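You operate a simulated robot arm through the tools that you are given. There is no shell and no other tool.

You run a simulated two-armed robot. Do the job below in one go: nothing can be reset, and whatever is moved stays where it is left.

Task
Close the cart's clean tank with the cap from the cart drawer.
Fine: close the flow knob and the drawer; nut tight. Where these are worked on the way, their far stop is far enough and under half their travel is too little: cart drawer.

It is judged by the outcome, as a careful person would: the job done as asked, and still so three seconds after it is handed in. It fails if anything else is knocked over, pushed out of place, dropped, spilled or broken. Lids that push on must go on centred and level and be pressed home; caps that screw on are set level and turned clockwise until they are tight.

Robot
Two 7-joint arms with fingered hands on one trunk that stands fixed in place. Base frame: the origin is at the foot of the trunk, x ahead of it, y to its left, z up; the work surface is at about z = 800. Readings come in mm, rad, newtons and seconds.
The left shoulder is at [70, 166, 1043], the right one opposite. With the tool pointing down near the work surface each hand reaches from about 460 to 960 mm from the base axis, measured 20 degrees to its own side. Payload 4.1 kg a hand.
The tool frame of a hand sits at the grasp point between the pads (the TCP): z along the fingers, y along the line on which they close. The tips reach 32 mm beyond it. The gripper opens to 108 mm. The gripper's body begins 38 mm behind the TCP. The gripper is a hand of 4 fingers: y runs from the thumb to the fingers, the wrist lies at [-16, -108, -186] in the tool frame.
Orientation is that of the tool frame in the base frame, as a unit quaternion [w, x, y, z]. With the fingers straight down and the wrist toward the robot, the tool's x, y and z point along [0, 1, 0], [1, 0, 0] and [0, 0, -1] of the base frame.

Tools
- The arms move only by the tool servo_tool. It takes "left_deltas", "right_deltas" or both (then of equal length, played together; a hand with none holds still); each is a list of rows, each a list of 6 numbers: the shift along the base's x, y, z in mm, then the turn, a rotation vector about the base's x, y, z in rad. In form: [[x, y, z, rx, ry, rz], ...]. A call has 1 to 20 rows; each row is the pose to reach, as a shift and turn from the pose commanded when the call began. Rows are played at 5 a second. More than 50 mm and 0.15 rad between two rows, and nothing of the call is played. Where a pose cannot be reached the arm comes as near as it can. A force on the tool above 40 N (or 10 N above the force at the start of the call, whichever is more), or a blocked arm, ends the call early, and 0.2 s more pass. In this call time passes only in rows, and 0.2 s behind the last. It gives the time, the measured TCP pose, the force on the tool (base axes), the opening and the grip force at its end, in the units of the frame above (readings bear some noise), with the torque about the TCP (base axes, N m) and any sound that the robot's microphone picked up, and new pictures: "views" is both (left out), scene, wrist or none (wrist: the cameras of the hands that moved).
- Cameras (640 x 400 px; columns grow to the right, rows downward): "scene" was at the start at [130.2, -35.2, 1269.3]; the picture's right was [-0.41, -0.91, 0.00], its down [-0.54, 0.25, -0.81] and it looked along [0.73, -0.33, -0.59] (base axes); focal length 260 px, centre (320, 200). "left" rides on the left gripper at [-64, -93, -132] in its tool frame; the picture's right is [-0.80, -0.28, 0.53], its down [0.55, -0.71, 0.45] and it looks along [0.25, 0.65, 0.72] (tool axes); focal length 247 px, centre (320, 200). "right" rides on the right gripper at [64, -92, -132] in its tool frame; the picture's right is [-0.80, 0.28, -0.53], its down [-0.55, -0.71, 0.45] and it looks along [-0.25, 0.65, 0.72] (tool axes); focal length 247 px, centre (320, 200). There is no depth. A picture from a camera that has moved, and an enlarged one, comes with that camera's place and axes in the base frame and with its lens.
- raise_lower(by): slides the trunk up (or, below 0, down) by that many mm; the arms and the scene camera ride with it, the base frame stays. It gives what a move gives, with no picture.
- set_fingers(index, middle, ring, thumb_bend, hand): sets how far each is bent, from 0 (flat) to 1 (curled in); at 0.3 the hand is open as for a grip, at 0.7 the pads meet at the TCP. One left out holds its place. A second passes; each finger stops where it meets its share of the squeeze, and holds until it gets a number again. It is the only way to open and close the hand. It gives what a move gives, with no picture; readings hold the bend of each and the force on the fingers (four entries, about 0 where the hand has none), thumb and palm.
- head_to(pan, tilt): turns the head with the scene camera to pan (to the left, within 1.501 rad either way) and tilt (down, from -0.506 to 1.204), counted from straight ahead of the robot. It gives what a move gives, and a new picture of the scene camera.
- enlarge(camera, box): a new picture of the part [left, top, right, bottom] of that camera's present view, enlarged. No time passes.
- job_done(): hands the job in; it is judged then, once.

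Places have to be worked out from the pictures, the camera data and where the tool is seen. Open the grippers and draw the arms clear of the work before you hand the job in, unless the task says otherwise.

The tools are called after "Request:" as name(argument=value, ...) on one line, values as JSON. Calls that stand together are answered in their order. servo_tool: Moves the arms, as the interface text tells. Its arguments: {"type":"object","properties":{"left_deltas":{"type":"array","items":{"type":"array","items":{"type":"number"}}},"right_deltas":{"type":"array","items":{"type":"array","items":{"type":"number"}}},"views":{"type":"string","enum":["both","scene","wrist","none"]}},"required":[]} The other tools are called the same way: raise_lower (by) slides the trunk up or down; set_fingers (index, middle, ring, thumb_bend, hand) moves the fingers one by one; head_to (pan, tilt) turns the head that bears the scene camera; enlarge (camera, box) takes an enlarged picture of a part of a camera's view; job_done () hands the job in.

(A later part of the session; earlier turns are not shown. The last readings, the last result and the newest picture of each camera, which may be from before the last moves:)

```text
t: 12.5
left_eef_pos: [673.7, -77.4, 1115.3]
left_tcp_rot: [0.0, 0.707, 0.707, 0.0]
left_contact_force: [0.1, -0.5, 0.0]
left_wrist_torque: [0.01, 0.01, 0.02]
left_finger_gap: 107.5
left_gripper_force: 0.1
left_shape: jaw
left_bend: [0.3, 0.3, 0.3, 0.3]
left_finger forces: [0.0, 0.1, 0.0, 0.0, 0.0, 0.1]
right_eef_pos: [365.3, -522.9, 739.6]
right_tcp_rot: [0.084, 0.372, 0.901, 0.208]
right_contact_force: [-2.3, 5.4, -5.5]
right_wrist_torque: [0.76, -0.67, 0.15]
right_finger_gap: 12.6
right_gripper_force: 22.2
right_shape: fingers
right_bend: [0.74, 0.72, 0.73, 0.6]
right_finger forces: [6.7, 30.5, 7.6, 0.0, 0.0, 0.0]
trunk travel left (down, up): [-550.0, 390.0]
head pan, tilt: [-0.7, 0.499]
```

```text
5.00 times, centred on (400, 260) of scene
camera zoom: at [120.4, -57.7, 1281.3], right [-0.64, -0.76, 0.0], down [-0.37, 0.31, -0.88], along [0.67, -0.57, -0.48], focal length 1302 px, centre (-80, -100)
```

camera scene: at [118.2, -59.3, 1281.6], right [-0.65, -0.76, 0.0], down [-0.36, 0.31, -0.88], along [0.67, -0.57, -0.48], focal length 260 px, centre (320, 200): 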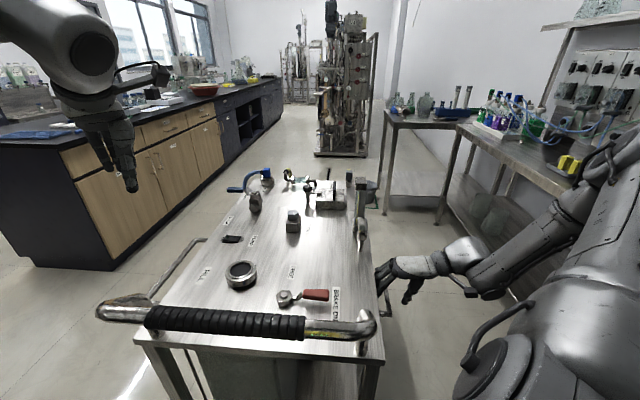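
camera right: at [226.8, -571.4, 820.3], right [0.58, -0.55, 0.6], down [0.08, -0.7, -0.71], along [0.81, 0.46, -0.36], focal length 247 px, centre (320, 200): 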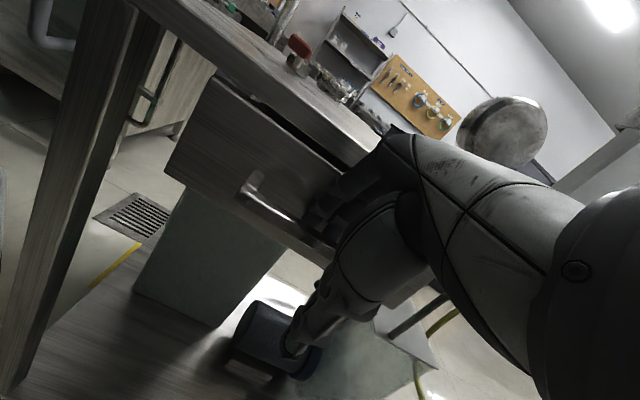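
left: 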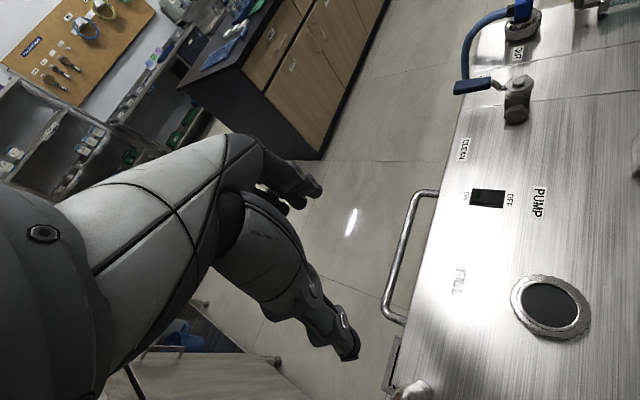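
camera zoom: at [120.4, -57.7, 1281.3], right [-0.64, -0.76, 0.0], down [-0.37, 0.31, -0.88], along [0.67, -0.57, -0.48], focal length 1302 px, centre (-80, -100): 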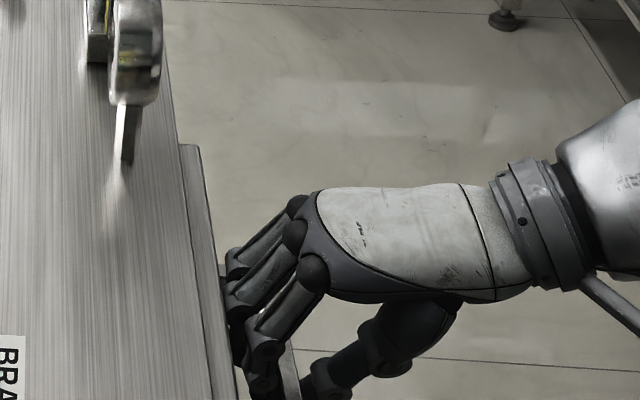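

The hand holds the bar and the drawer has already started to slide out. I pull outward along (-0.71, -0.71).

Request:
servo_tool(right_deltas=[[-15, -15, 0, 0, 0, 0], [-32, -32, 0, 0, 0, 0], [-50, -50, 0, 0, 0, 0], [-68, -68, 0, 0, 0, 0], [-86, -86, 0, 0, 0, 0], [-104, -104, 0, 0, 0, 0], [-122, -122, 0, 0, 0, 0], [-140, -140, 0, 0, 0, 0]], views="both")

```text
t: 13.9
left_eef_pos: [677.7, -79.2, 1115.2]
left_tcp_rot: [-0.001, 0.707, 0.707, -0.001]
left_contact_force: [0.0, -0.5, 0.4]
left_wrist_torque: [0.01, -0.02, -0.01]
left_finger_gap: 107.5
left_gripper_force: 0.0
left_shape: jaw
left_bend: [0.3, 0.3, 0.3, 0.3]
left_finger forces: [0.0, 0.0, 0.0, 0.0, 0.0, 0.1]
right_eef_pos: [272.2, -618.2, 739.5]
right_tcp_rot: [0.086, 0.37, 0.9, 0.215]
right_contact_force: [28.5, 23.0, -10.9]
right_wrist_torque: [0.19, -0.21, 0.21]
right_finger_gap: 25.2
right_gripper_force: 19.1
right_shape: fingers
right_bend: [0.71, 0.64, 0.62, 0.6]
right_finger forces: [14.1, 12.2, 11.6, 0.0, 0.1, 0.0]
trunk travel left (down, up): [-550.0, 390.0]
head pan, tilt: [-0.7, 0.499]
stopped in row 7 (right hand): the force on the tool passed its limit at 42 N (the readings are from after the stop); the commanded pose is now the measured one
camera scene: at [124.9, -56.2, 1280.9], right [-0.64, -0.77, 0.0], down [-0.37, 0.31, -0.88], along [0.67, -0.56, -0.48], focal length 260 px, centre (320, 200)
camera right: at [126.2, -673.5, 816.3], right [0.58, -0.55, 0.6], down [0.09, -0.69, -0.72], along [0.81, 0.47, -0.35], focal length 247 px, centre (320, 200)
```

scene: 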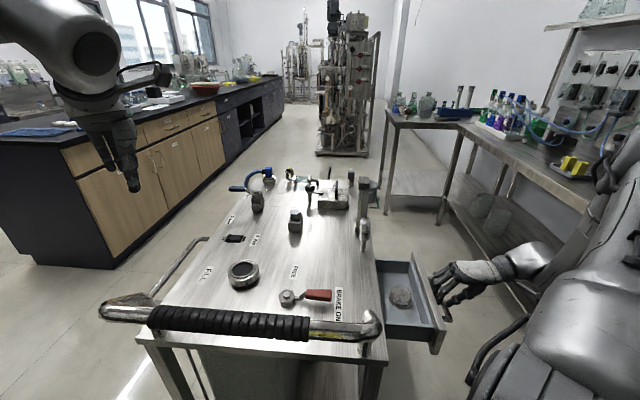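
right: 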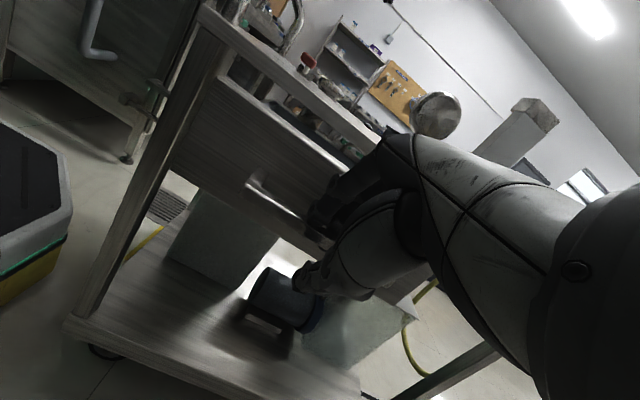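

The drawer slid out about 150 mm and came up against its stop; a round cap-like thing lies in it. I ease the pull and look closer.

Request:
servo_tool(right_deltas=[[4, 4, 0, 0, 0, 0]], views="none")

Request:
enlarge(camera="scene", box=[350, 230, 500, 370])

```text
t: 14.3
left_eef_pos: [676.6, -77.2, 1114.4]
left_tcp_rot: [-0.002, 0.707, 0.707, -0.002]
left_contact_force: [0.6, 0.0, 0.4]
left_wrist_torque: [-0.04, 0.01, -0.02]
left_finger_gap: 107.5
left_gripper_force: 0.1
left_shape: jaw
left_bend: [0.3, 0.3, 0.3, 0.3]
left_finger forces: [0.0, 0.0, 0.0, 0.0, 0.0, 0.1]
right_eef_pos: [273.4, -617.4, 739.0]
right_tcp_rot: [0.086, 0.372, 0.9, 0.211]
right_contact_force: [20.4, 16.7, -6.2]
right_wrist_torque: [0.17, -0.19, 0.18]
right_finger_gap: 24.2
right_gripper_force: 13.7
right_shape: fingers
right_bend: [0.71, 0.65, 0.63, 0.6]
right_finger forces: [9.4, 9.2, 8.6, 0.0, 0.0, 0.1]
trunk travel left (down, up): [-550.0, 390.0]
head pan, tilt: [-0.7, 0.499]
```

```text
2.86 times, centred on (425, 300) of scene
camera zoom: at [123.0, -56.6, 1281.2], right [-0.64, -0.76, 0.0], down [-0.37, 0.31, -0.88], along [0.67, -0.57, -0.48], focal length 744 px, centre (20, -86)
```

zoom: 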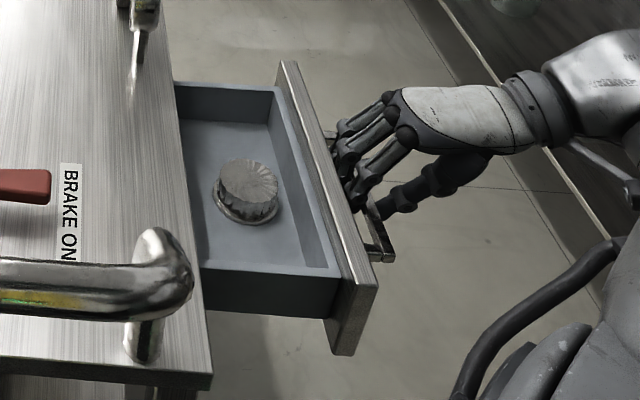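

The drawer is out to its stop with the cap standing inside it. I release the handle and draw the hand back up and out.

Request:
set_fingers(hand="right", index=0.55, middle=0.55, ring=0.55, thumb_bend=0.3)

Request:
servo_tool(right_deltas=[[-2, -2, 12, 0, 0, 0], [-8, -8, 30, 0, 0, 0], [-16, -16, 55, 0, 0, 0], [-28, -28, 90, 0, 0, 0], [-40, -40, 130, 0, 0, 0], [-40, -40, 170, 0, 0, 0], [-40, -40, 210, 0, 0, 0]], views="both")

Request:
enlarge(camera="scene", box=[350, 230, 500, 370])

```text
t: 15.3
left_eef_pos: [675.3, -79.4, 1114.9]
left_tcp_rot: [0.001, 0.708, 0.707, 0.001]
left_contact_force: [0.7, -0.4, 0.4]
left_wrist_torque: [-0.01, -0.02, 0.01]
left_finger_gap: 107.8
left_gripper_force: 0.0
left_shape: jaw
left_bend: [0.3, 0.3, 0.3, 0.3]
left_finger forces: [0.0, 0.0, 0.0, 0.0, 0.0, 0.0]
right_eef_pos: [271.2, -617.9, 738.5]
right_tcp_rot: [0.086, 0.372, 0.9, 0.212]
right_contact_force: [0.7, 0.4, 0.3]
right_wrist_torque: [0.01, -0.01, 0.0]
right_finger_gap: 75.2
right_gripper_force: 0.0
right_shape: fingers
right_bend: [0.55, 0.55, 0.55, 0.3]
right_finger forces: [0.0, 0.0, 0.0, 0.1, 0.0, 0.0]
trunk travel left (down, up): [-550.0, 390.0]
head pan, tilt: [-0.7, 0.499]
```

```text
t: 16.9
left_eef_pos: [673.1, -78.0, 1115.9]
left_tcp_rot: [0.0, 0.707, 0.707, 0.0]
left_contact_force: [0.0, 1.4, -1.0]
left_wrist_torque: [-0.01, 0.01, 0.03]
left_finger_gap: 107.9
left_gripper_force: 0.1
left_shape: jaw
left_bend: [0.3, 0.3, 0.3, 0.3]
left_finger forces: [0.1, 0.1, 0.0, 0.0, 0.0, 0.1]
right_eef_pos: [230.8, -654.3, 951.2]
right_tcp_rot: [0.087, 0.372, 0.9, 0.211]
right_contact_force: [-0.6, 0.9, 1.6]
right_wrist_torque: [-0.02, 0.0, 0.01]
right_finger_gap: 75.3
right_gripper_force: 0.1
right_shape: fingers
right_bend: [0.55, 0.55, 0.55, 0.3]
right_finger forces: [0.0, 0.1, 0.0, 0.0, 0.0, 0.0]
trunk travel left (down, up): [-550.0, 390.0]
head pan, tilt: [-0.7, 0.499]
camera scene: at [119.9, -56.4, 1281.4], right [-0.64, -0.77, 0.0], down [-0.37, 0.31, -0.88], along [0.67, -0.57, -0.48], focal length 260 px, centre (320, 200)
camera right: at [85.3, -709.2, 1028.3], right [0.58, -0.55, 0.6], down [0.08, -0.69, -0.72], along [0.81, 0.46, -0.35], focal length 247 px, centre (320, 200)
```

scene: 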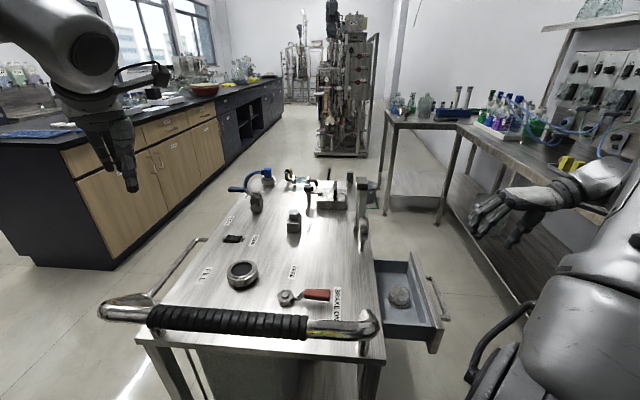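
right: 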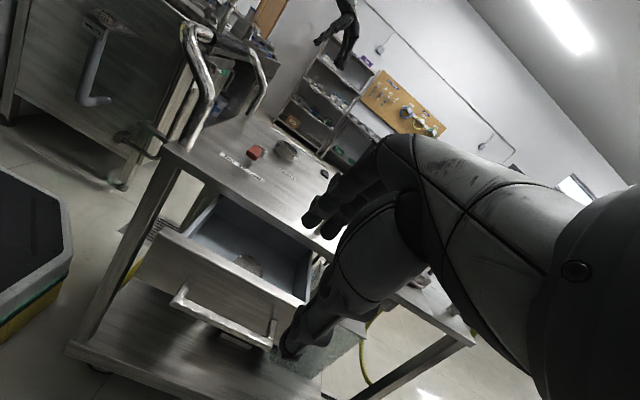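

```text
2.86 times, centred on (425, 300) of scene
camera zoom: at [119.9, -56.4, 1281.4], right [-0.64, -0.77, 0.0], down [-0.37, 0.31, -0.88], along [0.67, -0.57, -0.48], focal length 744 px, centre (20, -86)
```

zoom: 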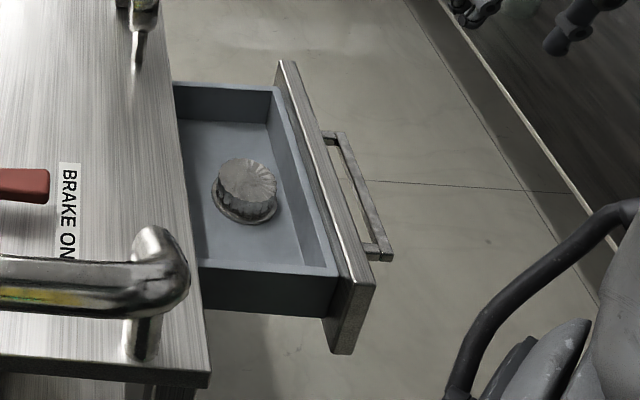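

The cap is at about [355, -530], top near z 735, inside the drawer. I untilt the hand, turn it back and hover near the cap for a closer look.

Request:
servo_tool(right_deltas=[[0, 0, 10, -0.08, 0.08, 0], [0, 0, 20, -0.16, 0.16, 0], [0, 0, 30, -0.24, 0.24, 0], [0, 0, 40, -0.32, 0.32, 0]], views="none")

Request:
servo_tool(right_deltas=[[8, 15, 0, 0, 0, -0.1], [16, 35, 0, 0, 0, -0.2], [24, 55, 0, 0, 0, -0.3], [32, 75, 0, 0, 0, -0.4], [40, 95, 0, 0, 0, -0.5], [48, 112, 0, 0, 0, -0.6], [56, 128, 0, 0, 0, -0.7], [61, 139, -20, 0, 0, -0.785]], views="both")

Request:
enlarge(camera="right", box=[180, 130, 400, 370])

```text
t: 17.9
left_eef_pos: [672.3, -77.5, 1117.4]
left_tcp_rot: [0.001, 0.707, 0.707, 0.001]
left_contact_force: [-0.2, -0.1, 0.0]
left_wrist_torque: [0.0, -0.02, -0.01]
left_finger_gap: 107.5
left_gripper_force: 0.1
left_shape: jaw
left_bend: [0.3, 0.3, 0.3, 0.3]
left_finger forces: [0.0, 0.0, 0.0, 0.0, 0.1, 0.0]
right_eef_pos: [230.0, -656.7, 989.7]
right_tcp_rot: [0.001, 0.382, 0.924, 0.004]
right_contact_force: [-0.5, 0.6, 0.5]
right_wrist_torque: [0.01, -0.01, -0.03]
right_finger_gap: 75.4
right_gripper_force: 0.1
right_shape: fingers
right_bend: [0.55, 0.55, 0.55, 0.3]
right_finger forces: [0.0, 0.1, 0.0, 0.1, 0.0, 0.0]
trunk travel left (down, up): [-550.0, 390.0]
head pan, tilt: [-0.7, 0.499]
```

```text
t: 19.7
left_eef_pos: [674.6, -80.2, 1115.3]
left_tcp_rot: [-0.002, 0.708, 0.707, 0.0]
left_contact_force: [0.3, 0.2, -0.2]
left_wrist_torque: [0.01, -0.02, -0.04]
left_finger_gap: 107.7
left_gripper_force: 0.1
left_shape: jaw
left_bend: [0.3, 0.3, 0.3, 0.3]
left_finger forces: [0.1, 0.1, 0.1, 0.0, 0.0, 0.1]
right_eef_pos: [327.2, -528.5, 964.1]
right_tcp_rot: [0.002, 0.707, 0.707, 0.004]
right_contact_force: [0.1, -0.1, -0.3]
right_wrist_torque: [0.0, 0.0, -0.02]
right_finger_gap: 75.6
right_gripper_force: 0.1
right_shape: fingers
right_bend: [0.55, 0.55, 0.55, 0.3]
right_finger forces: [0.0, 0.0, 0.1, 0.1, 0.0, 0.0]
right hand out of reach, approached as far as the arm can: row 3, 4, 5, 6, 7, 8
trunk travel left (down, up): [-550.0, 390.0]
head pan, tilt: [-0.7, 0.499]
camera scene: at [121.3, -58.8, 1281.2], right [-0.64, -0.76, 0.0], down [-0.37, 0.31, -0.88], along [0.67, -0.57, -0.48], focal length 260 px, centre (320, 200)
camera right: at [233.5, -463.0, 1095.5], right [0.28, -0.8, 0.53], down [-0.7, -0.55, -0.45], along [0.66, -0.25, -0.71], focal length 247 px, centre (320, 200)
```

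scene: 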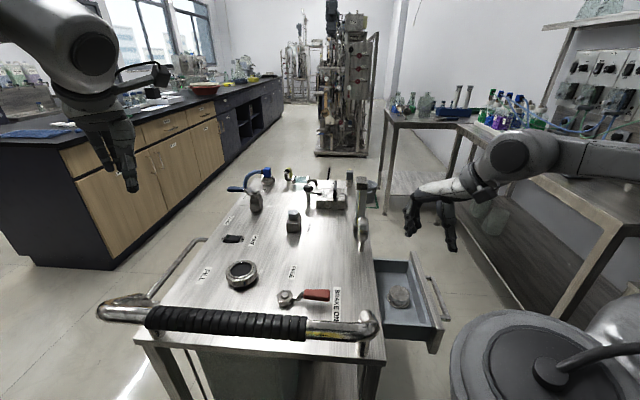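
right: 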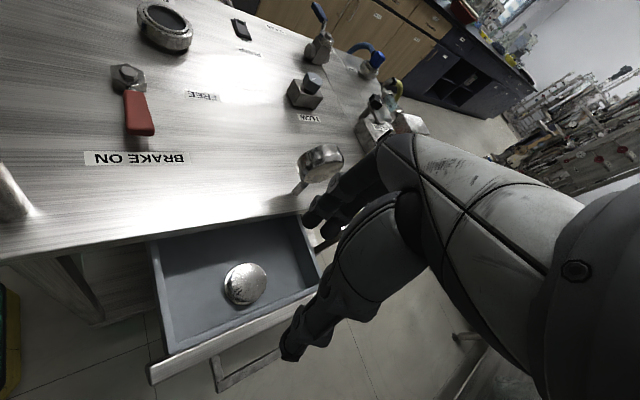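

```text
1.67 times, centred on (290, 250) of right
camera zoom: at [233.5, -463.0, 1095.5], right [0.28, -0.8, 0.53], down [-0.7, -0.55, -0.45], along [0.66, -0.25, -0.71], focal length 412 px, centre (370, 117)
```

zoom: 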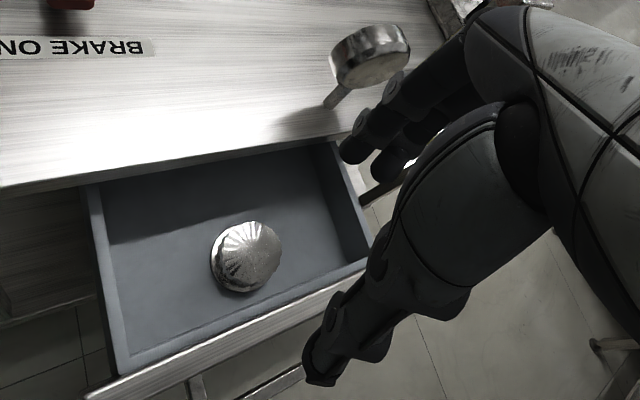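

The arm's near reach limits the hand here; raising the trunk gives the arm more room. I raise it by 100 mm.

Request:
raise_lower(by=100)

Request:
servo_tool(right_deltas=[[10, 0, -40, 0, 0, 0], [18, 0, -80, 0, 0, 0], [20, 0, -120, 0, 0, 0]], views="both")

Request:
head_to(pan=-0.95, tilt=0.85)

Request:
enlarge(camera="scene", box=[220, 100, 460, 300])

Request:
enlarge(camera="right", box=[140, 160, 360, 400])

```text
t: 21.1
left_eef_pos: [673.6, -80.4, 1215.5]
left_tcp_rot: [0.0, 0.707, 0.707, 0.001]
left_contact_force: [0.3, -0.1, -0.4]
left_wrist_torque: [0.01, -0.03, -0.03]
left_finger_gap: 107.7
left_gripper_force: 0.1
left_shape: jaw
left_bend: [0.3, 0.3, 0.3, 0.3]
left_finger forces: [0.1, 0.0, 0.0, 0.0, 0.0, 0.0]
right_eef_pos: [327.4, -527.6, 1064.2]
right_tcp_rot: [0.001, 0.707, 0.707, 0.003]
right_contact_force: [-0.9, 0.4, -0.7]
right_wrist_torque: [0.02, -0.03, 0.0]
right_finger_gap: 75.5
right_gripper_force: 0.1
right_shape: fingers
right_bend: [0.55, 0.55, 0.55, 0.3]
right_finger forces: [0.0, 0.0, 0.0, 0.0, 0.0, 0.0]
trunk travel left (down, up): [-650.0, 290.0]
head pan, tilt: [-0.7, 0.499]
```

```text
t: 21.9
left_eef_pos: [673.0, -80.7, 1216.1]
left_tcp_rot: [-0.001, 0.708, 0.706, -0.001]
left_contact_force: [0.2, 0.5, 0.1]
left_wrist_torque: [0.01, 0.02, 0.0]
left_finger_gap: 107.6
left_gripper_force: 0.0
left_shape: jaw
left_bend: [0.3, 0.3, 0.3, 0.3]
left_finger forces: [0.0, 0.0, 0.0, 0.0, 0.0, 0.0]
right_eef_pos: [348.5, -529.7, 945.2]
right_tcp_rot: [0.002, 0.706, 0.708, 0.003]
right_contact_force: [1.1, 0.3, 0.7]
right_wrist_torque: [0.05, -0.02, 0.01]
right_finger_gap: 75.4
right_gripper_force: 0.0
right_shape: fingers
right_bend: [0.55, 0.55, 0.55, 0.3]
right_finger forces: [0.2, 0.0, 0.1, 0.1, 0.1, 0.0]
trunk travel left (down, up): [-650.0, 290.0]
head pan, tilt: [-0.7, 0.499]
camera scene: at [120.9, -58.9, 1381.2], right [-0.64, -0.76, 0.0], down [-0.37, 0.31, -0.88], along [0.67, -0.57, -0.48], focal length 260 px, centre (320, 200)
camera right: at [253.7, -464.4, 1075.9], right [0.28, -0.8, 0.53], down [-0.7, -0.55, -0.45], along [0.66, -0.25, -0.71], focal length 247 px, centre (320, 200)
```

scene: 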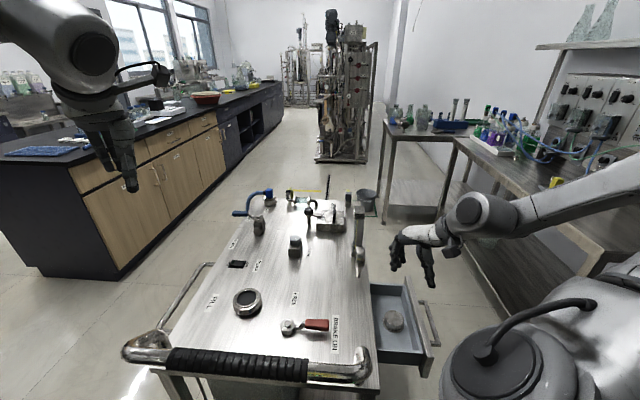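
right: 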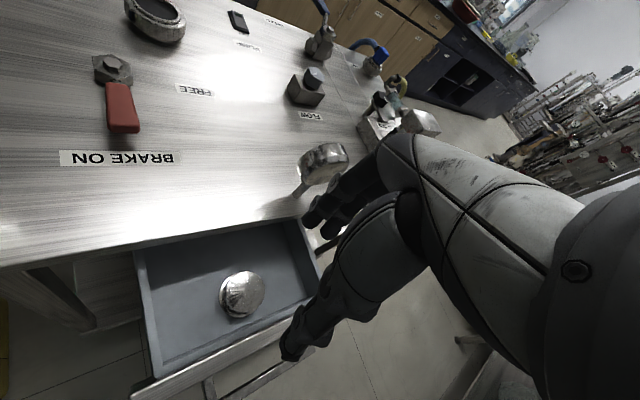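

```text
t: 22.7
left_eef_pos: [674.8, -77.9, 1215.4]
left_tcp_rot: [0.0, 0.707, 0.707, 0.0]
left_contact_force: [0.2, 0.1, -0.1]
left_wrist_torque: [-0.02, -0.01, 0.01]
left_finger_gap: 107.8
left_gripper_force: 0.1
left_shape: jaw
left_bend: [0.3, 0.3, 0.3, 0.3]
left_finger forces: [0.0, 0.0, 0.1, 0.1, 0.0, 0.0]
right_eef_pos: [347.6, -526.9, 945.9]
right_tcp_rot: [0.002, 0.706, 0.708, 0.004]
right_contact_force: [-0.2, -1.3, -0.3]
right_wrist_torque: [0.02, 0.0, 0.05]
right_finger_gap: 75.6
right_gripper_force: 0.1
right_shape: fingers
right_bend: [0.55, 0.55, 0.55, 0.3]
right_finger forces: [0.1, 0.1, 0.1, 0.1, 0.0, 0.1]
trunk travel left (down, up): [-650.0, 290.0]
head pan, tilt: [-0.949, 0.85]
camera scene: at [96.3, -62.4, 1351.4], right [-0.81, -0.58, 0.0], down [-0.44, 0.61, -0.66], along [0.38, -0.54, -0.75], focal length 260 px, centre (320, 200)
```

scene: 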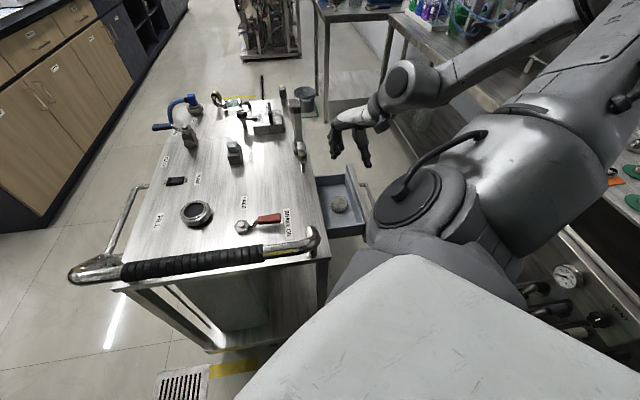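

```text
2.00 times, centred on (340, 200) of scene
camera zoom: at [96.3, -62.4, 1351.4], right [-0.81, -0.58, 0.0], down [-0.44, 0.61, -0.66], along [0.38, -0.54, -0.75], focal length 521 px, centre (280, 200)
```

zoom: 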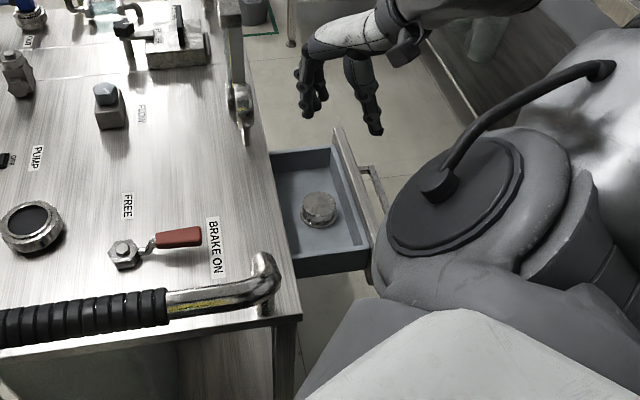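

```text
1.67 times, centred on (250, 280) of right
camera zoom: at [253.5, -463.0, 1077.3], right [0.28, -0.8, 0.53], down [-0.7, -0.55, -0.46], along [0.66, -0.25, -0.71], focal length 412 px, centre (437, 67)
```

zoom: 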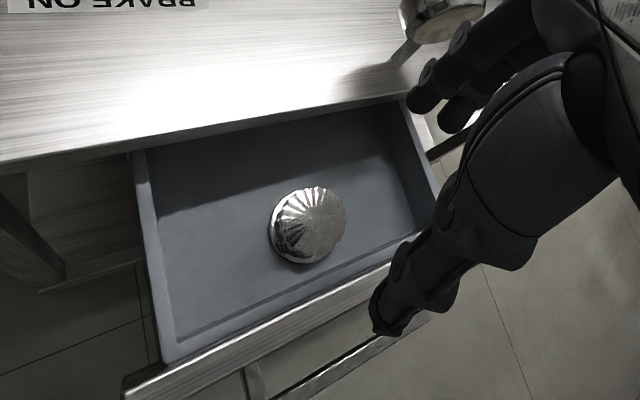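

The cap's top centre is about [355, -532, 735], diameter around 58–60 mm. Before grasping it I bring the left hand's camera over the neck to see what the cap has to fit.

Request:
servo_tool(left_deltas=[[-29, -20, -31, 0, 0, 0], [-58, -40, -62, 0, 0, 0], [-87, -60, -93, 0, 0, 0], [-116, -80, -124, 0, 0, 0], [-145, -100, -155, 0, 0, 0], [-174, -121, -185, 0, 0, 0]], views="both")

Request:
enlarge(camera="left", box=[320, 170, 440, 270])

Request:
enlarge(camera="right", box=[200, 250, 290, 330])

```text
t: 24.1
left_eef_pos: [499.0, -201.3, 1030.9]
left_tcp_rot: [-0.001, 0.707, 0.707, 0.001]
left_contact_force: [0.2, -0.8, -0.2]
left_wrist_torque: [0.03, -0.02, 0.02]
left_finger_gap: 107.6
left_gripper_force: 0.1
left_shape: jaw
left_bend: [0.3, 0.3, 0.3, 0.3]
left_finger forces: [0.0, 0.0, 0.0, 0.0, 0.0, 0.0]
right_eef_pos: [347.9, -528.5, 945.2]
right_tcp_rot: [0.003, 0.707, 0.708, 0.005]
right_contact_force: [-0.4, 0.3, 0.9]
right_wrist_torque: [0.01, -0.03, -0.03]
right_finger_gap: 75.6
right_gripper_force: 0.0
right_shape: fingers
right_bend: [0.55, 0.55, 0.55, 0.3]
right_finger forces: [0.0, 0.1, 0.1, 0.1, 0.0, 0.0]
trunk travel left (down, up): [-650.0, 290.0]
head pan, tilt: [-0.949, 0.85]
camera scene: at [95.8, -64.3, 1351.4], right [-0.81, -0.58, 0.0], down [-0.44, 0.61, -0.66], along [0.38, -0.54, -0.75], focal length 260 px, centre (320, 200)
camera left: at [405.3, -264.4, 1162.3], right [-0.28, -0.8, -0.53], down [-0.71, 0.55, -0.45], along [0.65, 0.25, -0.72], focal length 247 px, centre (320, 200)
```

scene: 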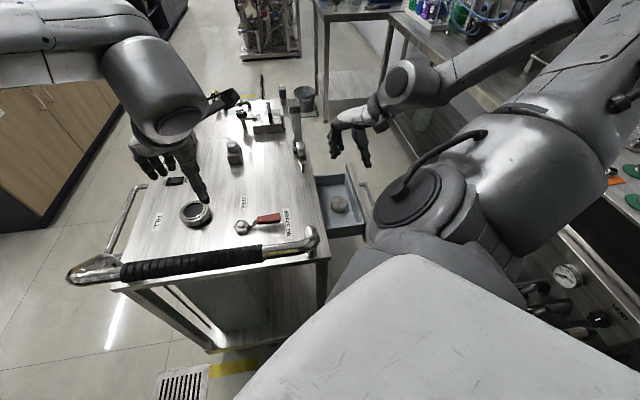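
left: 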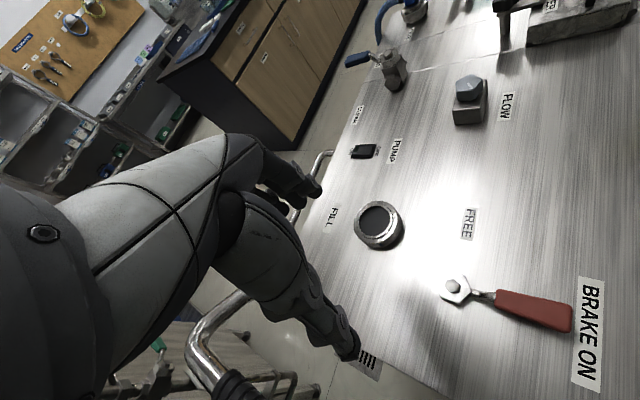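

```text
4.00 times, centred on (380, 220) of left
camera zoom: at [405.3, -264.4, 1162.3], right [-0.28, -0.8, -0.53], down [-0.71, 0.55, -0.45], along [0.65, 0.25, -0.72], focal length 988 px, centre (80, 120)
```

zoom: 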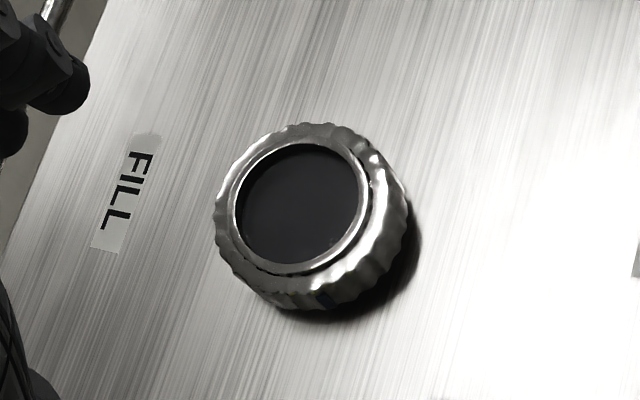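

```text
5.00 times, centred on (245, 290) of right
camera zoom: at [253.2, -464.4, 1076.5], right [0.28, -0.8, 0.53], down [-0.7, -0.55, -0.46], along [0.66, -0.25, -0.71], focal length 1235 px, centre (695, -250)
```

zoom: 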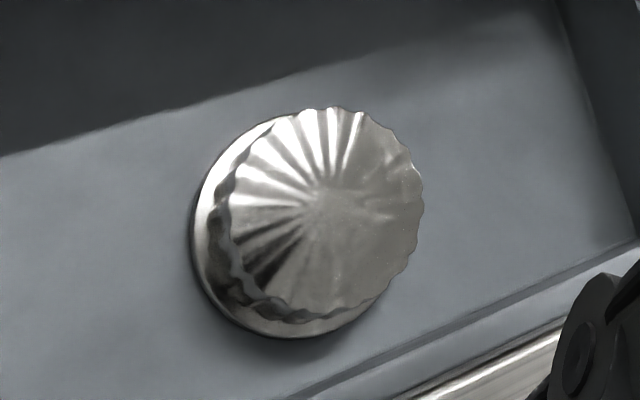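

The neck has a scalloped collar around a raised lip; the cap is a fluted grip with a flange at its base, so I'll grip the fluted part. I raise the trunk a bit more for elbow room and turn the right hand so thumb and fingers straddle the cap clear of the drawer front.

Request:
raise_lower(by=60)

Request:
set_fingers(hand="right", index=0.38, middle=0.38, ring=0.38, thumb_bend=0.42)

Request:
servo_tool(right_deltas=[[0, 0, -20, 0, 0, -0.1], [2, -1, -40, 0, 0, -0.2], [4, -2, -60, 0, 0, -0.3], [6, -3, -80, 0, 0, -0.4], [7, -4, -105, 0, 0, -0.5]], views="both")

Request:
enlarge(camera="scene", box=[260, 100, 460, 300])

Request:
enlarge(camera="right", box=[140, 160, 360, 400])

```text
t: 25.1
left_eef_pos: [501.3, -200.7, 1090.8]
left_tcp_rot: [0.0, 0.707, 0.707, 0.0]
left_contact_force: [0.6, 0.0, 0.0]
left_wrist_torque: [-0.02, -0.01, 0.02]
left_finger_gap: 107.9
left_gripper_force: 0.0
left_shape: jaw
left_bend: [0.3, 0.3, 0.3, 0.3]
left_finger forces: [0.0, 0.0, 0.0, 0.1, 0.0, 0.1]
right_eef_pos: [348.5, -528.5, 1004.5]
right_tcp_rot: [0.003, 0.707, 0.707, 0.003]
right_contact_force: [-0.1, 0.0, -0.3]
right_wrist_torque: [0.03, 0.03, -0.01]
right_finger_gap: 75.6
right_gripper_force: 0.1
right_shape: fingers
right_bend: [0.55, 0.55, 0.55, 0.3]
right_finger forces: [0.0, 0.1, 0.1, 0.0, 0.0, 0.1]
trunk travel left (down, up): [-710.0, 230.0]
head pan, tilt: [-0.949, 0.85]
```

```text
t: 26.1
left_eef_pos: [499.7, -200.2, 1091.3]
left_tcp_rot: [0.0, 0.707, 0.707, 0.001]
left_contact_force: [0.9, 0.1, 0.5]
left_wrist_torque: [-0.01, 0.03, 0.02]
left_finger_gap: 107.6
left_gripper_force: 0.1
left_shape: jaw
left_bend: [0.3, 0.3, 0.3, 0.3]
left_finger forces: [0.0, 0.0, 0.0, 0.0, 0.0, 0.1]
right_eef_pos: [347.7, -526.7, 1005.0]
right_tcp_rot: [0.002, 0.707, 0.707, 0.003]
right_contact_force: [-1.5, 0.2, -0.4]
right_wrist_torque: [-0.01, 0.0, 0.03]
right_finger_gap: 82.6
right_gripper_force: 0.0
right_shape: fingers
right_bend: [0.38, 0.38, 0.38, 0.42]
right_finger forces: [0.1, 0.1, 0.0, 0.0, 0.0, 0.0]
trunk travel left (down, up): [-710.0, 230.0]
head pan, tilt: [-0.949, 0.85]
```

```text
t: 27.3
left_eef_pos: [500.8, -201.3, 1090.6]
left_tcp_rot: [-0.001, 0.707, 0.707, 0.0]
left_contact_force: [0.9, -0.3, 0.4]
left_wrist_torque: [0.04, -0.01, 0.02]
left_finger_gap: 107.7
left_gripper_force: 0.1
left_shape: jaw
left_bend: [0.3, 0.3, 0.3, 0.3]
left_finger forces: [0.0, 0.0, 0.0, 0.0, 0.0, 0.0]
right_eef_pos: [354.9, -531.4, 899.7]
right_tcp_rot: [0.003, 0.86, 0.511, 0.003]
right_contact_force: [-0.2, -0.2, 0.0]
right_wrist_torque: [0.02, 0.0, 0.02]
right_finger_gap: 82.7
right_gripper_force: 0.0
right_shape: fingers
right_bend: [0.38, 0.38, 0.38, 0.42]
right_finger forces: [0.1, 0.1, 0.0, 0.1, 0.0, 0.0]
trunk travel left (down, up): [-710.0, 230.0]
head pan, tilt: [-0.949, 0.85]
camera scene: at [96.8, -64.0, 1411.3], right [-0.81, -0.58, 0.0], down [-0.44, 0.61, -0.66], along [0.38, -0.54, -0.75], focal length 260 px, centre (320, 200)
camera right: at [303.0, -429.8, 1031.1], right [-0.14, -0.83, 0.53], down [-0.88, -0.15, -0.45], along [0.46, -0.53, -0.71], focal length 247 px, centre (320, 200)
```

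scene: 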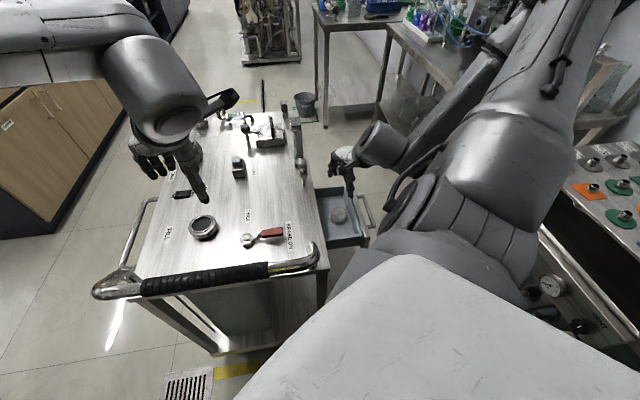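
right: 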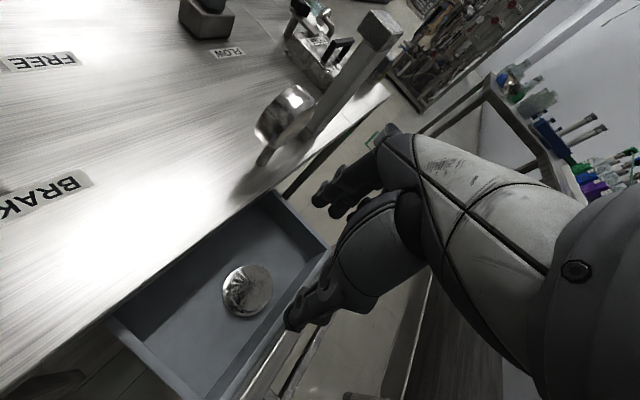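

```text
2.00 times, centred on (360, 200) of scene
camera zoom: at [96.8, -64.0, 1411.3], right [-0.81, -0.58, 0.0], down [-0.44, 0.61, -0.66], along [0.38, -0.54, -0.75], focal length 521 px, centre (240, 200)
```

zoom: 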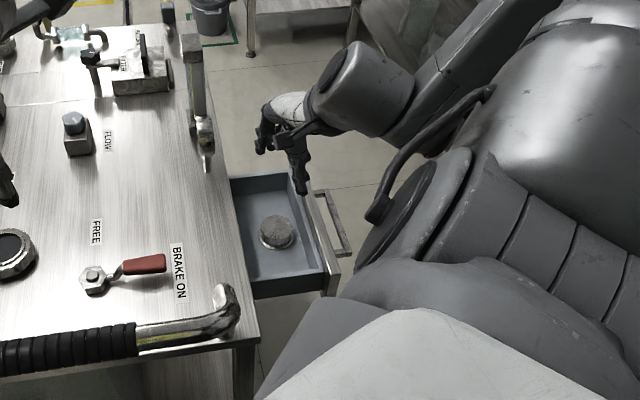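

```text
1.67 times, centred on (250, 280) of right
camera zoom: at [303.0, -429.8, 1031.1], right [-0.14, -0.83, 0.53], down [-0.88, -0.15, -0.45], along [0.46, -0.53, -0.71], focal length 412 px, centre (437, 67)
```

zoom: 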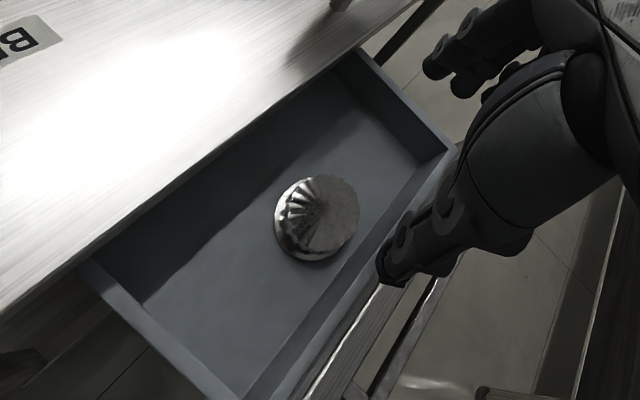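

The hand is right above the cap (TCP [355, -531], cap axis about [356, -533]). I go down in steps and check the clearance to the drawer walls.

Request:
servo_tool(right_deltas=[[0, -1, -35, 0, 0, 0], [1, -1, -70, 0, 0, 0], [1, -2, -100, 0, 0, 0]], views="both")

Request:
enlarge(camera="scene", box=[290, 140, 410, 260])

Request:
enlarge(camera="right", box=[160, 200, 360, 400])

```text
t: 28.1
left_eef_pos: [499.9, -201.1, 1091.5]
left_tcp_rot: [0.0, 0.707, 0.707, 0.0]
left_contact_force: [0.6, 0.5, -0.1]
left_wrist_torque: [-0.02, 0.03, -0.01]
left_finger_gap: 107.7
left_gripper_force: 0.2
left_shape: jaw
left_bend: [0.3, 0.3, 0.3, 0.3]
left_finger forces: [0.0, 0.1, 0.0, 0.1, 0.0, 0.0]
right_eef_pos: [354.7, -533.6, 799.6]
right_tcp_rot: [0.004, 0.86, 0.511, 0.004]
right_contact_force: [0.5, 0.1, 0.3]
right_wrist_torque: [0.0, -0.01, -0.04]
right_finger_gap: 82.8
right_gripper_force: 0.1
right_shape: fingers
right_bend: [0.38, 0.38, 0.38, 0.42]
right_finger forces: [0.0, 0.0, 0.0, 0.0, 0.0, 0.0]
trunk travel left (down, up): [-710.0, 230.0]
head pan, tilt: [-0.949, 0.85]
camera scene: at [96.1, -63.1, 1411.4], right [-0.81, -0.58, 0.0], down [-0.44, 0.61, -0.66], along [0.38, -0.54, -0.75], focal length 260 px, centre (320, 200)
camera right: at [303.0, -432.0, 931.4], right [-0.14, -0.83, 0.53], down [-0.88, -0.15, -0.46], along [0.46, -0.53, -0.71], focal length 247 px, centre (320, 200)
```

scene: 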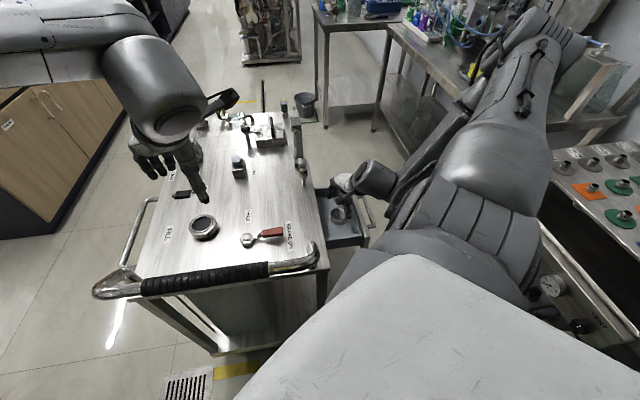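
right: 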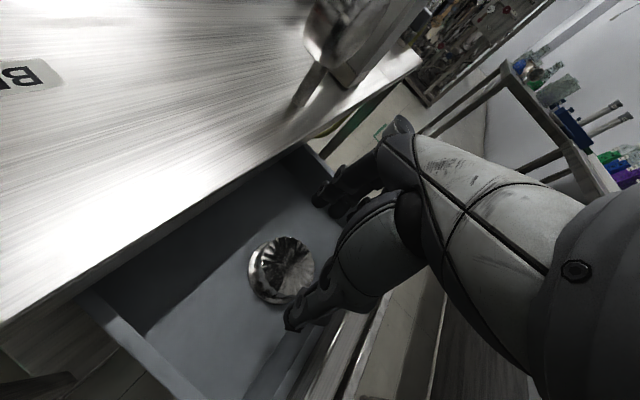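

```text
3.33 times, centred on (350, 200) of scene
camera zoom: at [96.1, -63.1, 1411.4], right [-0.81, -0.58, 0.0], down [-0.44, 0.61, -0.66], along [0.38, -0.54, -0.75], focal length 868 px, centre (220, 200)
```

zoom: 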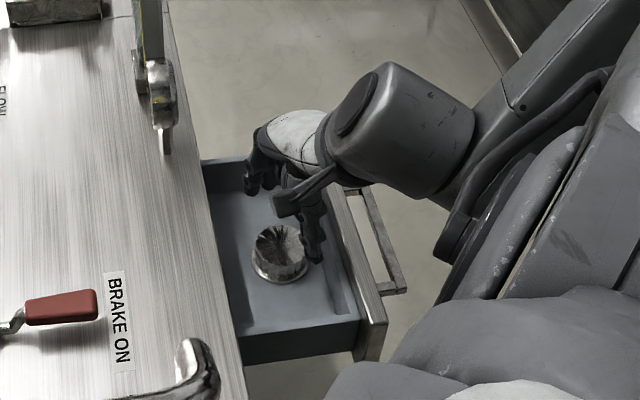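

```text
2.00 times, centred on (260, 300) of right
camera zoom: at [303.0, -432.0, 931.4], right [-0.14, -0.83, 0.53], down [-0.88, -0.15, -0.46], along [0.46, -0.53, -0.71], focal length 494 px, centre (440, 0)
```

zoom: 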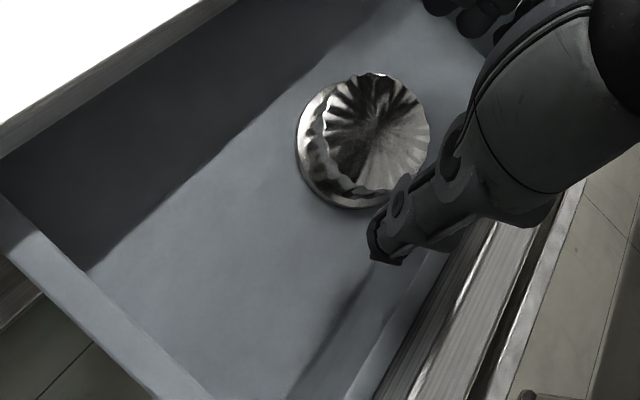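

Alignment over the cap looks good. I lower further toward grasp height, watching the force.

Request:
servo_tool(right_deltas=[[0, 0, -20, 0, 0, 0], [1, 0, -40, 0, 0, 0]], views="both")

Request:
enlarge(camera="scene", box=[290, 140, 410, 260])

Request:
enlarge(camera="right", box=[200, 160, 360, 360])

```text
t: 28.7
left_eef_pos: [498.8, -200.6, 1091.7]
left_tcp_rot: [-0.001, 0.707, 0.707, 0.001]
left_contact_force: [-0.3, 0.9, 0.5]
left_wrist_torque: [-0.02, -0.03, -0.01]
left_finger_gap: 107.9
left_gripper_force: 0.0
left_shape: jaw
left_bend: [0.3, 0.3, 0.3, 0.3]
left_finger forces: [0.0, 0.0, 0.0, 0.1, 0.0, 0.0]
right_eef_pos: [356.0, -535.7, 760.0]
right_tcp_rot: [0.003, 0.859, 0.512, 0.003]
right_contact_force: [-0.2, -0.3, 0.1]
right_wrist_torque: [0.03, -0.01, 0.03]
right_finger_gap: 82.6
right_gripper_force: 0.2
right_shape: fingers
right_bend: [0.38, 0.38, 0.38, 0.42]
right_finger forces: [0.0, 0.0, 0.0, 0.0, 0.0, 0.0]
trunk travel left (down, up): [-710.0, 230.0]
head pan, tilt: [-0.949, 0.85]
camera scene: at [96.3, -63.4, 1411.4], right [-0.81, -0.58, 0.0], down [-0.44, 0.61, -0.66], along [0.38, -0.54, -0.75], focal length 260 px, centre (320, 200)
camera right: at [304.3, -433.2, 891.4], right [-0.14, -0.83, 0.53], down [-0.88, -0.15, -0.46], along [0.46, -0.53, -0.71], focal length 247 px, centre (320, 200)
```

scene: 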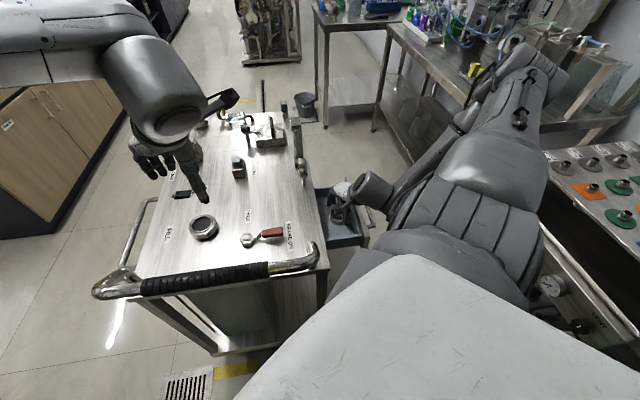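
right: 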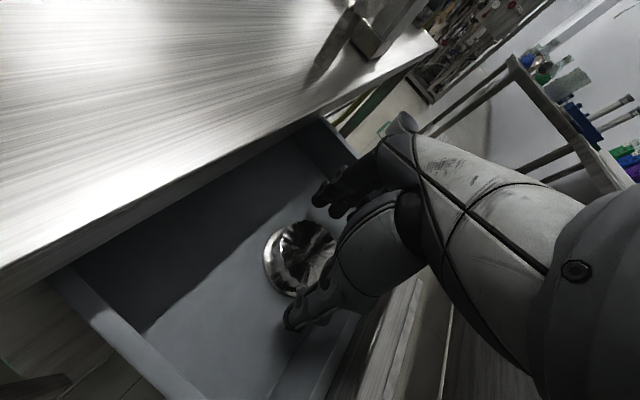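

```text
3.33 times, centred on (350, 200) of scene
camera zoom: at [96.3, -63.4, 1411.4], right [-0.81, -0.58, 0.0], down [-0.44, 0.61, -0.66], along [0.38, -0.54, -0.75], focal length 868 px, centre (220, 200)
```

zoom: 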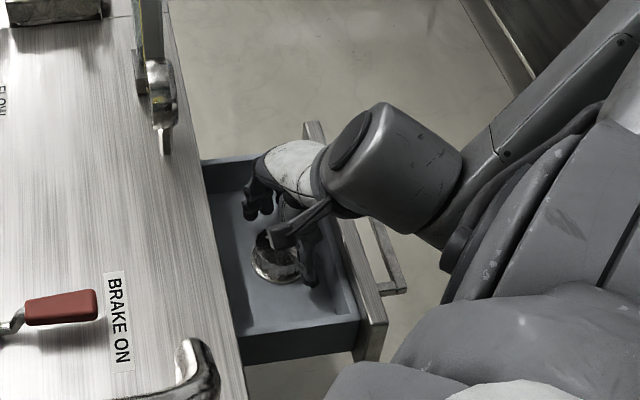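

```text
2.00 times, centred on (280, 260) of right
camera zoom: at [304.3, -433.2, 891.4], right [-0.14, -0.83, 0.53], down [-0.88, -0.15, -0.46], along [0.46, -0.53, -0.71], focal length 494 px, centre (400, 80)
```

zoom: 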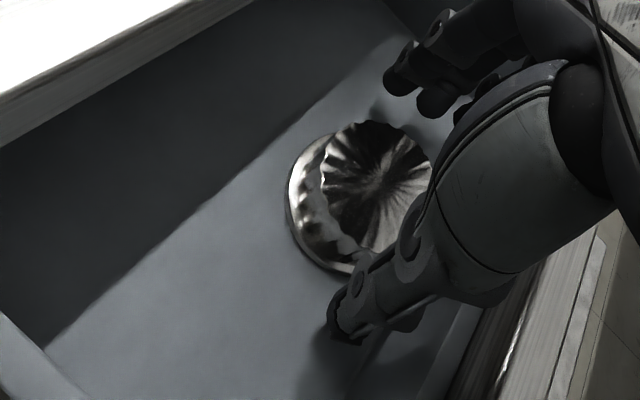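

The thumb and fingers straddle the cap. I lower 12 mm more and close gently.

Request:
servo_tool(right_deltas=[[0, 2, -6, 0, 0, 0], [0, 3, -12, 0, 0, 0]], views="none")

Request:
set_fingers(hand="right", index=0.47, middle=0.47, ring=0.47, thumb_bend=0.47)

Request:
enlarge(camera="scene", box=[290, 140, 410, 260])

Request:
enlarge(camera="right", box=[200, 160, 360, 360])

```text
t: 29.3
left_eef_pos: [500.0, -199.6, 1090.7]
left_tcp_rot: [0.001, 0.707, 0.707, 0.0]
left_contact_force: [0.3, -0.1, 0.6]
left_wrist_torque: [-0.02, -0.01, 0.01]
left_finger_gap: 107.6
left_gripper_force: 0.2
left_shape: jaw
left_bend: [0.3, 0.3, 0.3, 0.3]
left_finger forces: [0.1, 0.0, 0.1, 0.1, 0.0, 0.0]
right_eef_pos: [357.4, -530.4, 748.3]
right_tcp_rot: [0.004, 0.86, 0.511, 0.003]
right_contact_force: [0.7, -0.1, 0.8]
right_wrist_torque: [0.02, 0.01, -0.01]
right_finger_gap: 82.4
right_gripper_force: 0.1
right_shape: fingers
right_bend: [0.38, 0.38, 0.38, 0.42]
right_finger forces: [0.1, 0.0, 0.0, 0.0, 0.1, 0.0]
trunk travel left (down, up): [-710.0, 230.0]
head pan, tilt: [-0.949, 0.85]
```

```text
t: 30.3
left_eef_pos: [497.8, -199.9, 1090.8]
left_tcp_rot: [0.0, 0.707, 0.707, 0.0]
left_contact_force: [-0.8, -0.3, 0.5]
left_wrist_torque: [0.04, -0.01, 0.0]
left_finger_gap: 107.7
left_gripper_force: 0.1
left_shape: jaw
left_bend: [0.3, 0.3, 0.3, 0.3]
left_finger forces: [0.1, 0.0, 0.0, 0.1, 0.0, 0.1]
right_eef_pos: [356.9, -529.7, 748.6]
right_tcp_rot: [0.003, 0.859, 0.512, 0.003]
right_contact_force: [0.0, -0.5, 0.7]
right_wrist_torque: [0.01, 0.02, 0.01]
right_finger_gap: 64.1
right_gripper_force: 0.1
right_shape: fingers
right_bend: [0.47, 0.47, 0.47, 0.47]
right_finger forces: [0.1, 0.0, 0.0, 0.1, 0.0, 0.1]
trunk travel left (down, up): [-710.0, 230.0]
head pan, tilt: [-0.949, 0.85]
```

```text
3.33 times, centred on (350, 200) of scene
camera zoom: at [96.3, -62.8, 1411.4], right [-0.81, -0.58, 0.0], down [-0.44, 0.61, -0.66], along [0.38, -0.54, -0.75], focal length 868 px, centre (220, 200)
```

zoom: 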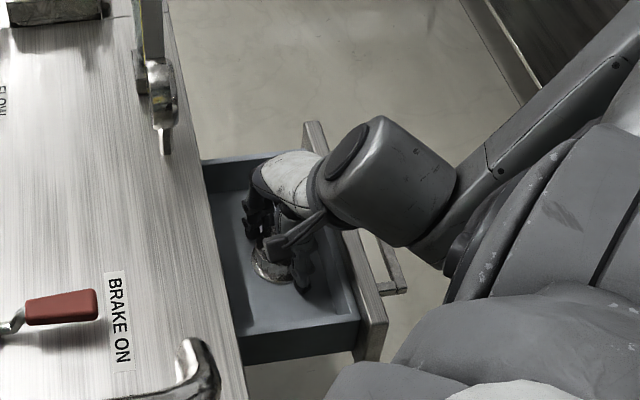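

```text
2.00 times, centred on (280, 260) of right
camera zoom: at [304.7, -429.1, 880.3], right [-0.14, -0.83, 0.53], down [-0.88, -0.15, -0.46], along [0.46, -0.53, -0.71], focal length 494 px, centre (400, 80)
```

zoom: 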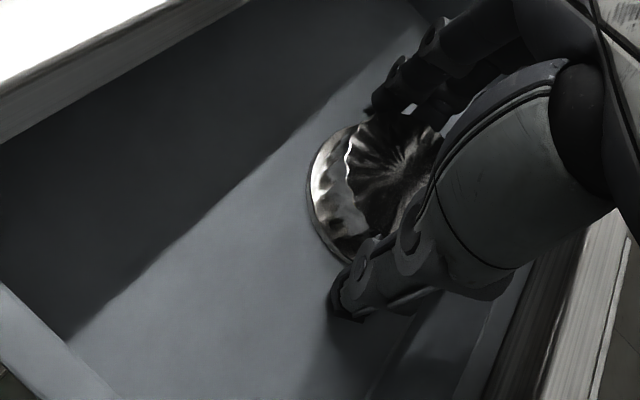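

No contact yet at a 64 mm gap. I close on the cap's fluted side.

Request:
set_fingers(hand="right", index=0.6, middle=0.6, ring=0.6, thumb_bend=0.6)

Request:
enlarge(camera="scene", box=[290, 140, 410, 260])

Request:
enlarge(camera="right", box=[200, 160, 360, 360])

```text
t: 31.3
left_eef_pos: [498.6, -199.2, 1091.2]
left_tcp_rot: [0.0, 0.706, 0.708, 0.0]
left_contact_force: [-0.5, 0.2, -0.5]
left_wrist_torque: [0.01, 0.0, 0.03]
left_finger_gap: 107.8
left_gripper_force: 0.1
left_shape: jaw
left_bend: [0.3, 0.3, 0.3, 0.3]
left_finger forces: [0.1, 0.1, 0.0, 0.0, 0.1, 0.1]
right_eef_pos: [356.7, -529.6, 748.6]
right_tcp_rot: [0.004, 0.859, 0.511, 0.004]
right_contact_force: [1.3, -0.5, 2.4]
right_wrist_torque: [-0.09, -0.13, -0.01]
right_finger_gap: 46.7
right_gripper_force: 8.7
right_shape: fingers
right_bend: [0.56, 0.55, 0.6, 0.53]
right_finger forces: [3.0, 6.4, 0.1, 0.1, 7.2, 0.1]
trunk travel left (down, up): [-710.0, 230.0]
head pan, tilt: [-0.949, 0.85]
```

```text
3.33 times, centred on (350, 200) of scene
camera zoom: at [96.2, -62.5, 1411.4], right [-0.81, -0.58, 0.0], down [-0.44, 0.61, -0.66], along [0.38, -0.54, -0.75], focal length 868 px, centre (220, 200)
```

zoom: 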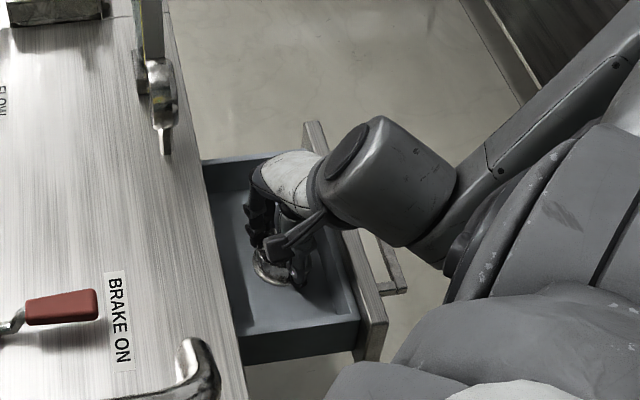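

```text
2.00 times, centred on (280, 260) of right
camera zoom: at [304.7, -429.0, 880.5], right [-0.14, -0.83, 0.53], down [-0.88, -0.15, -0.46], along [0.46, -0.53, -0.71], focal length 494 px, centre (400, 80)
```

zoom: 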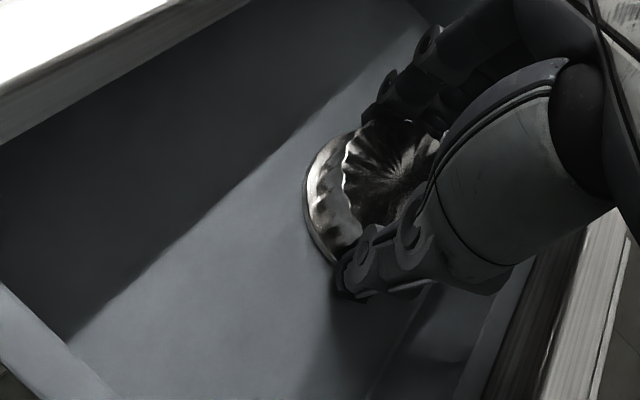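

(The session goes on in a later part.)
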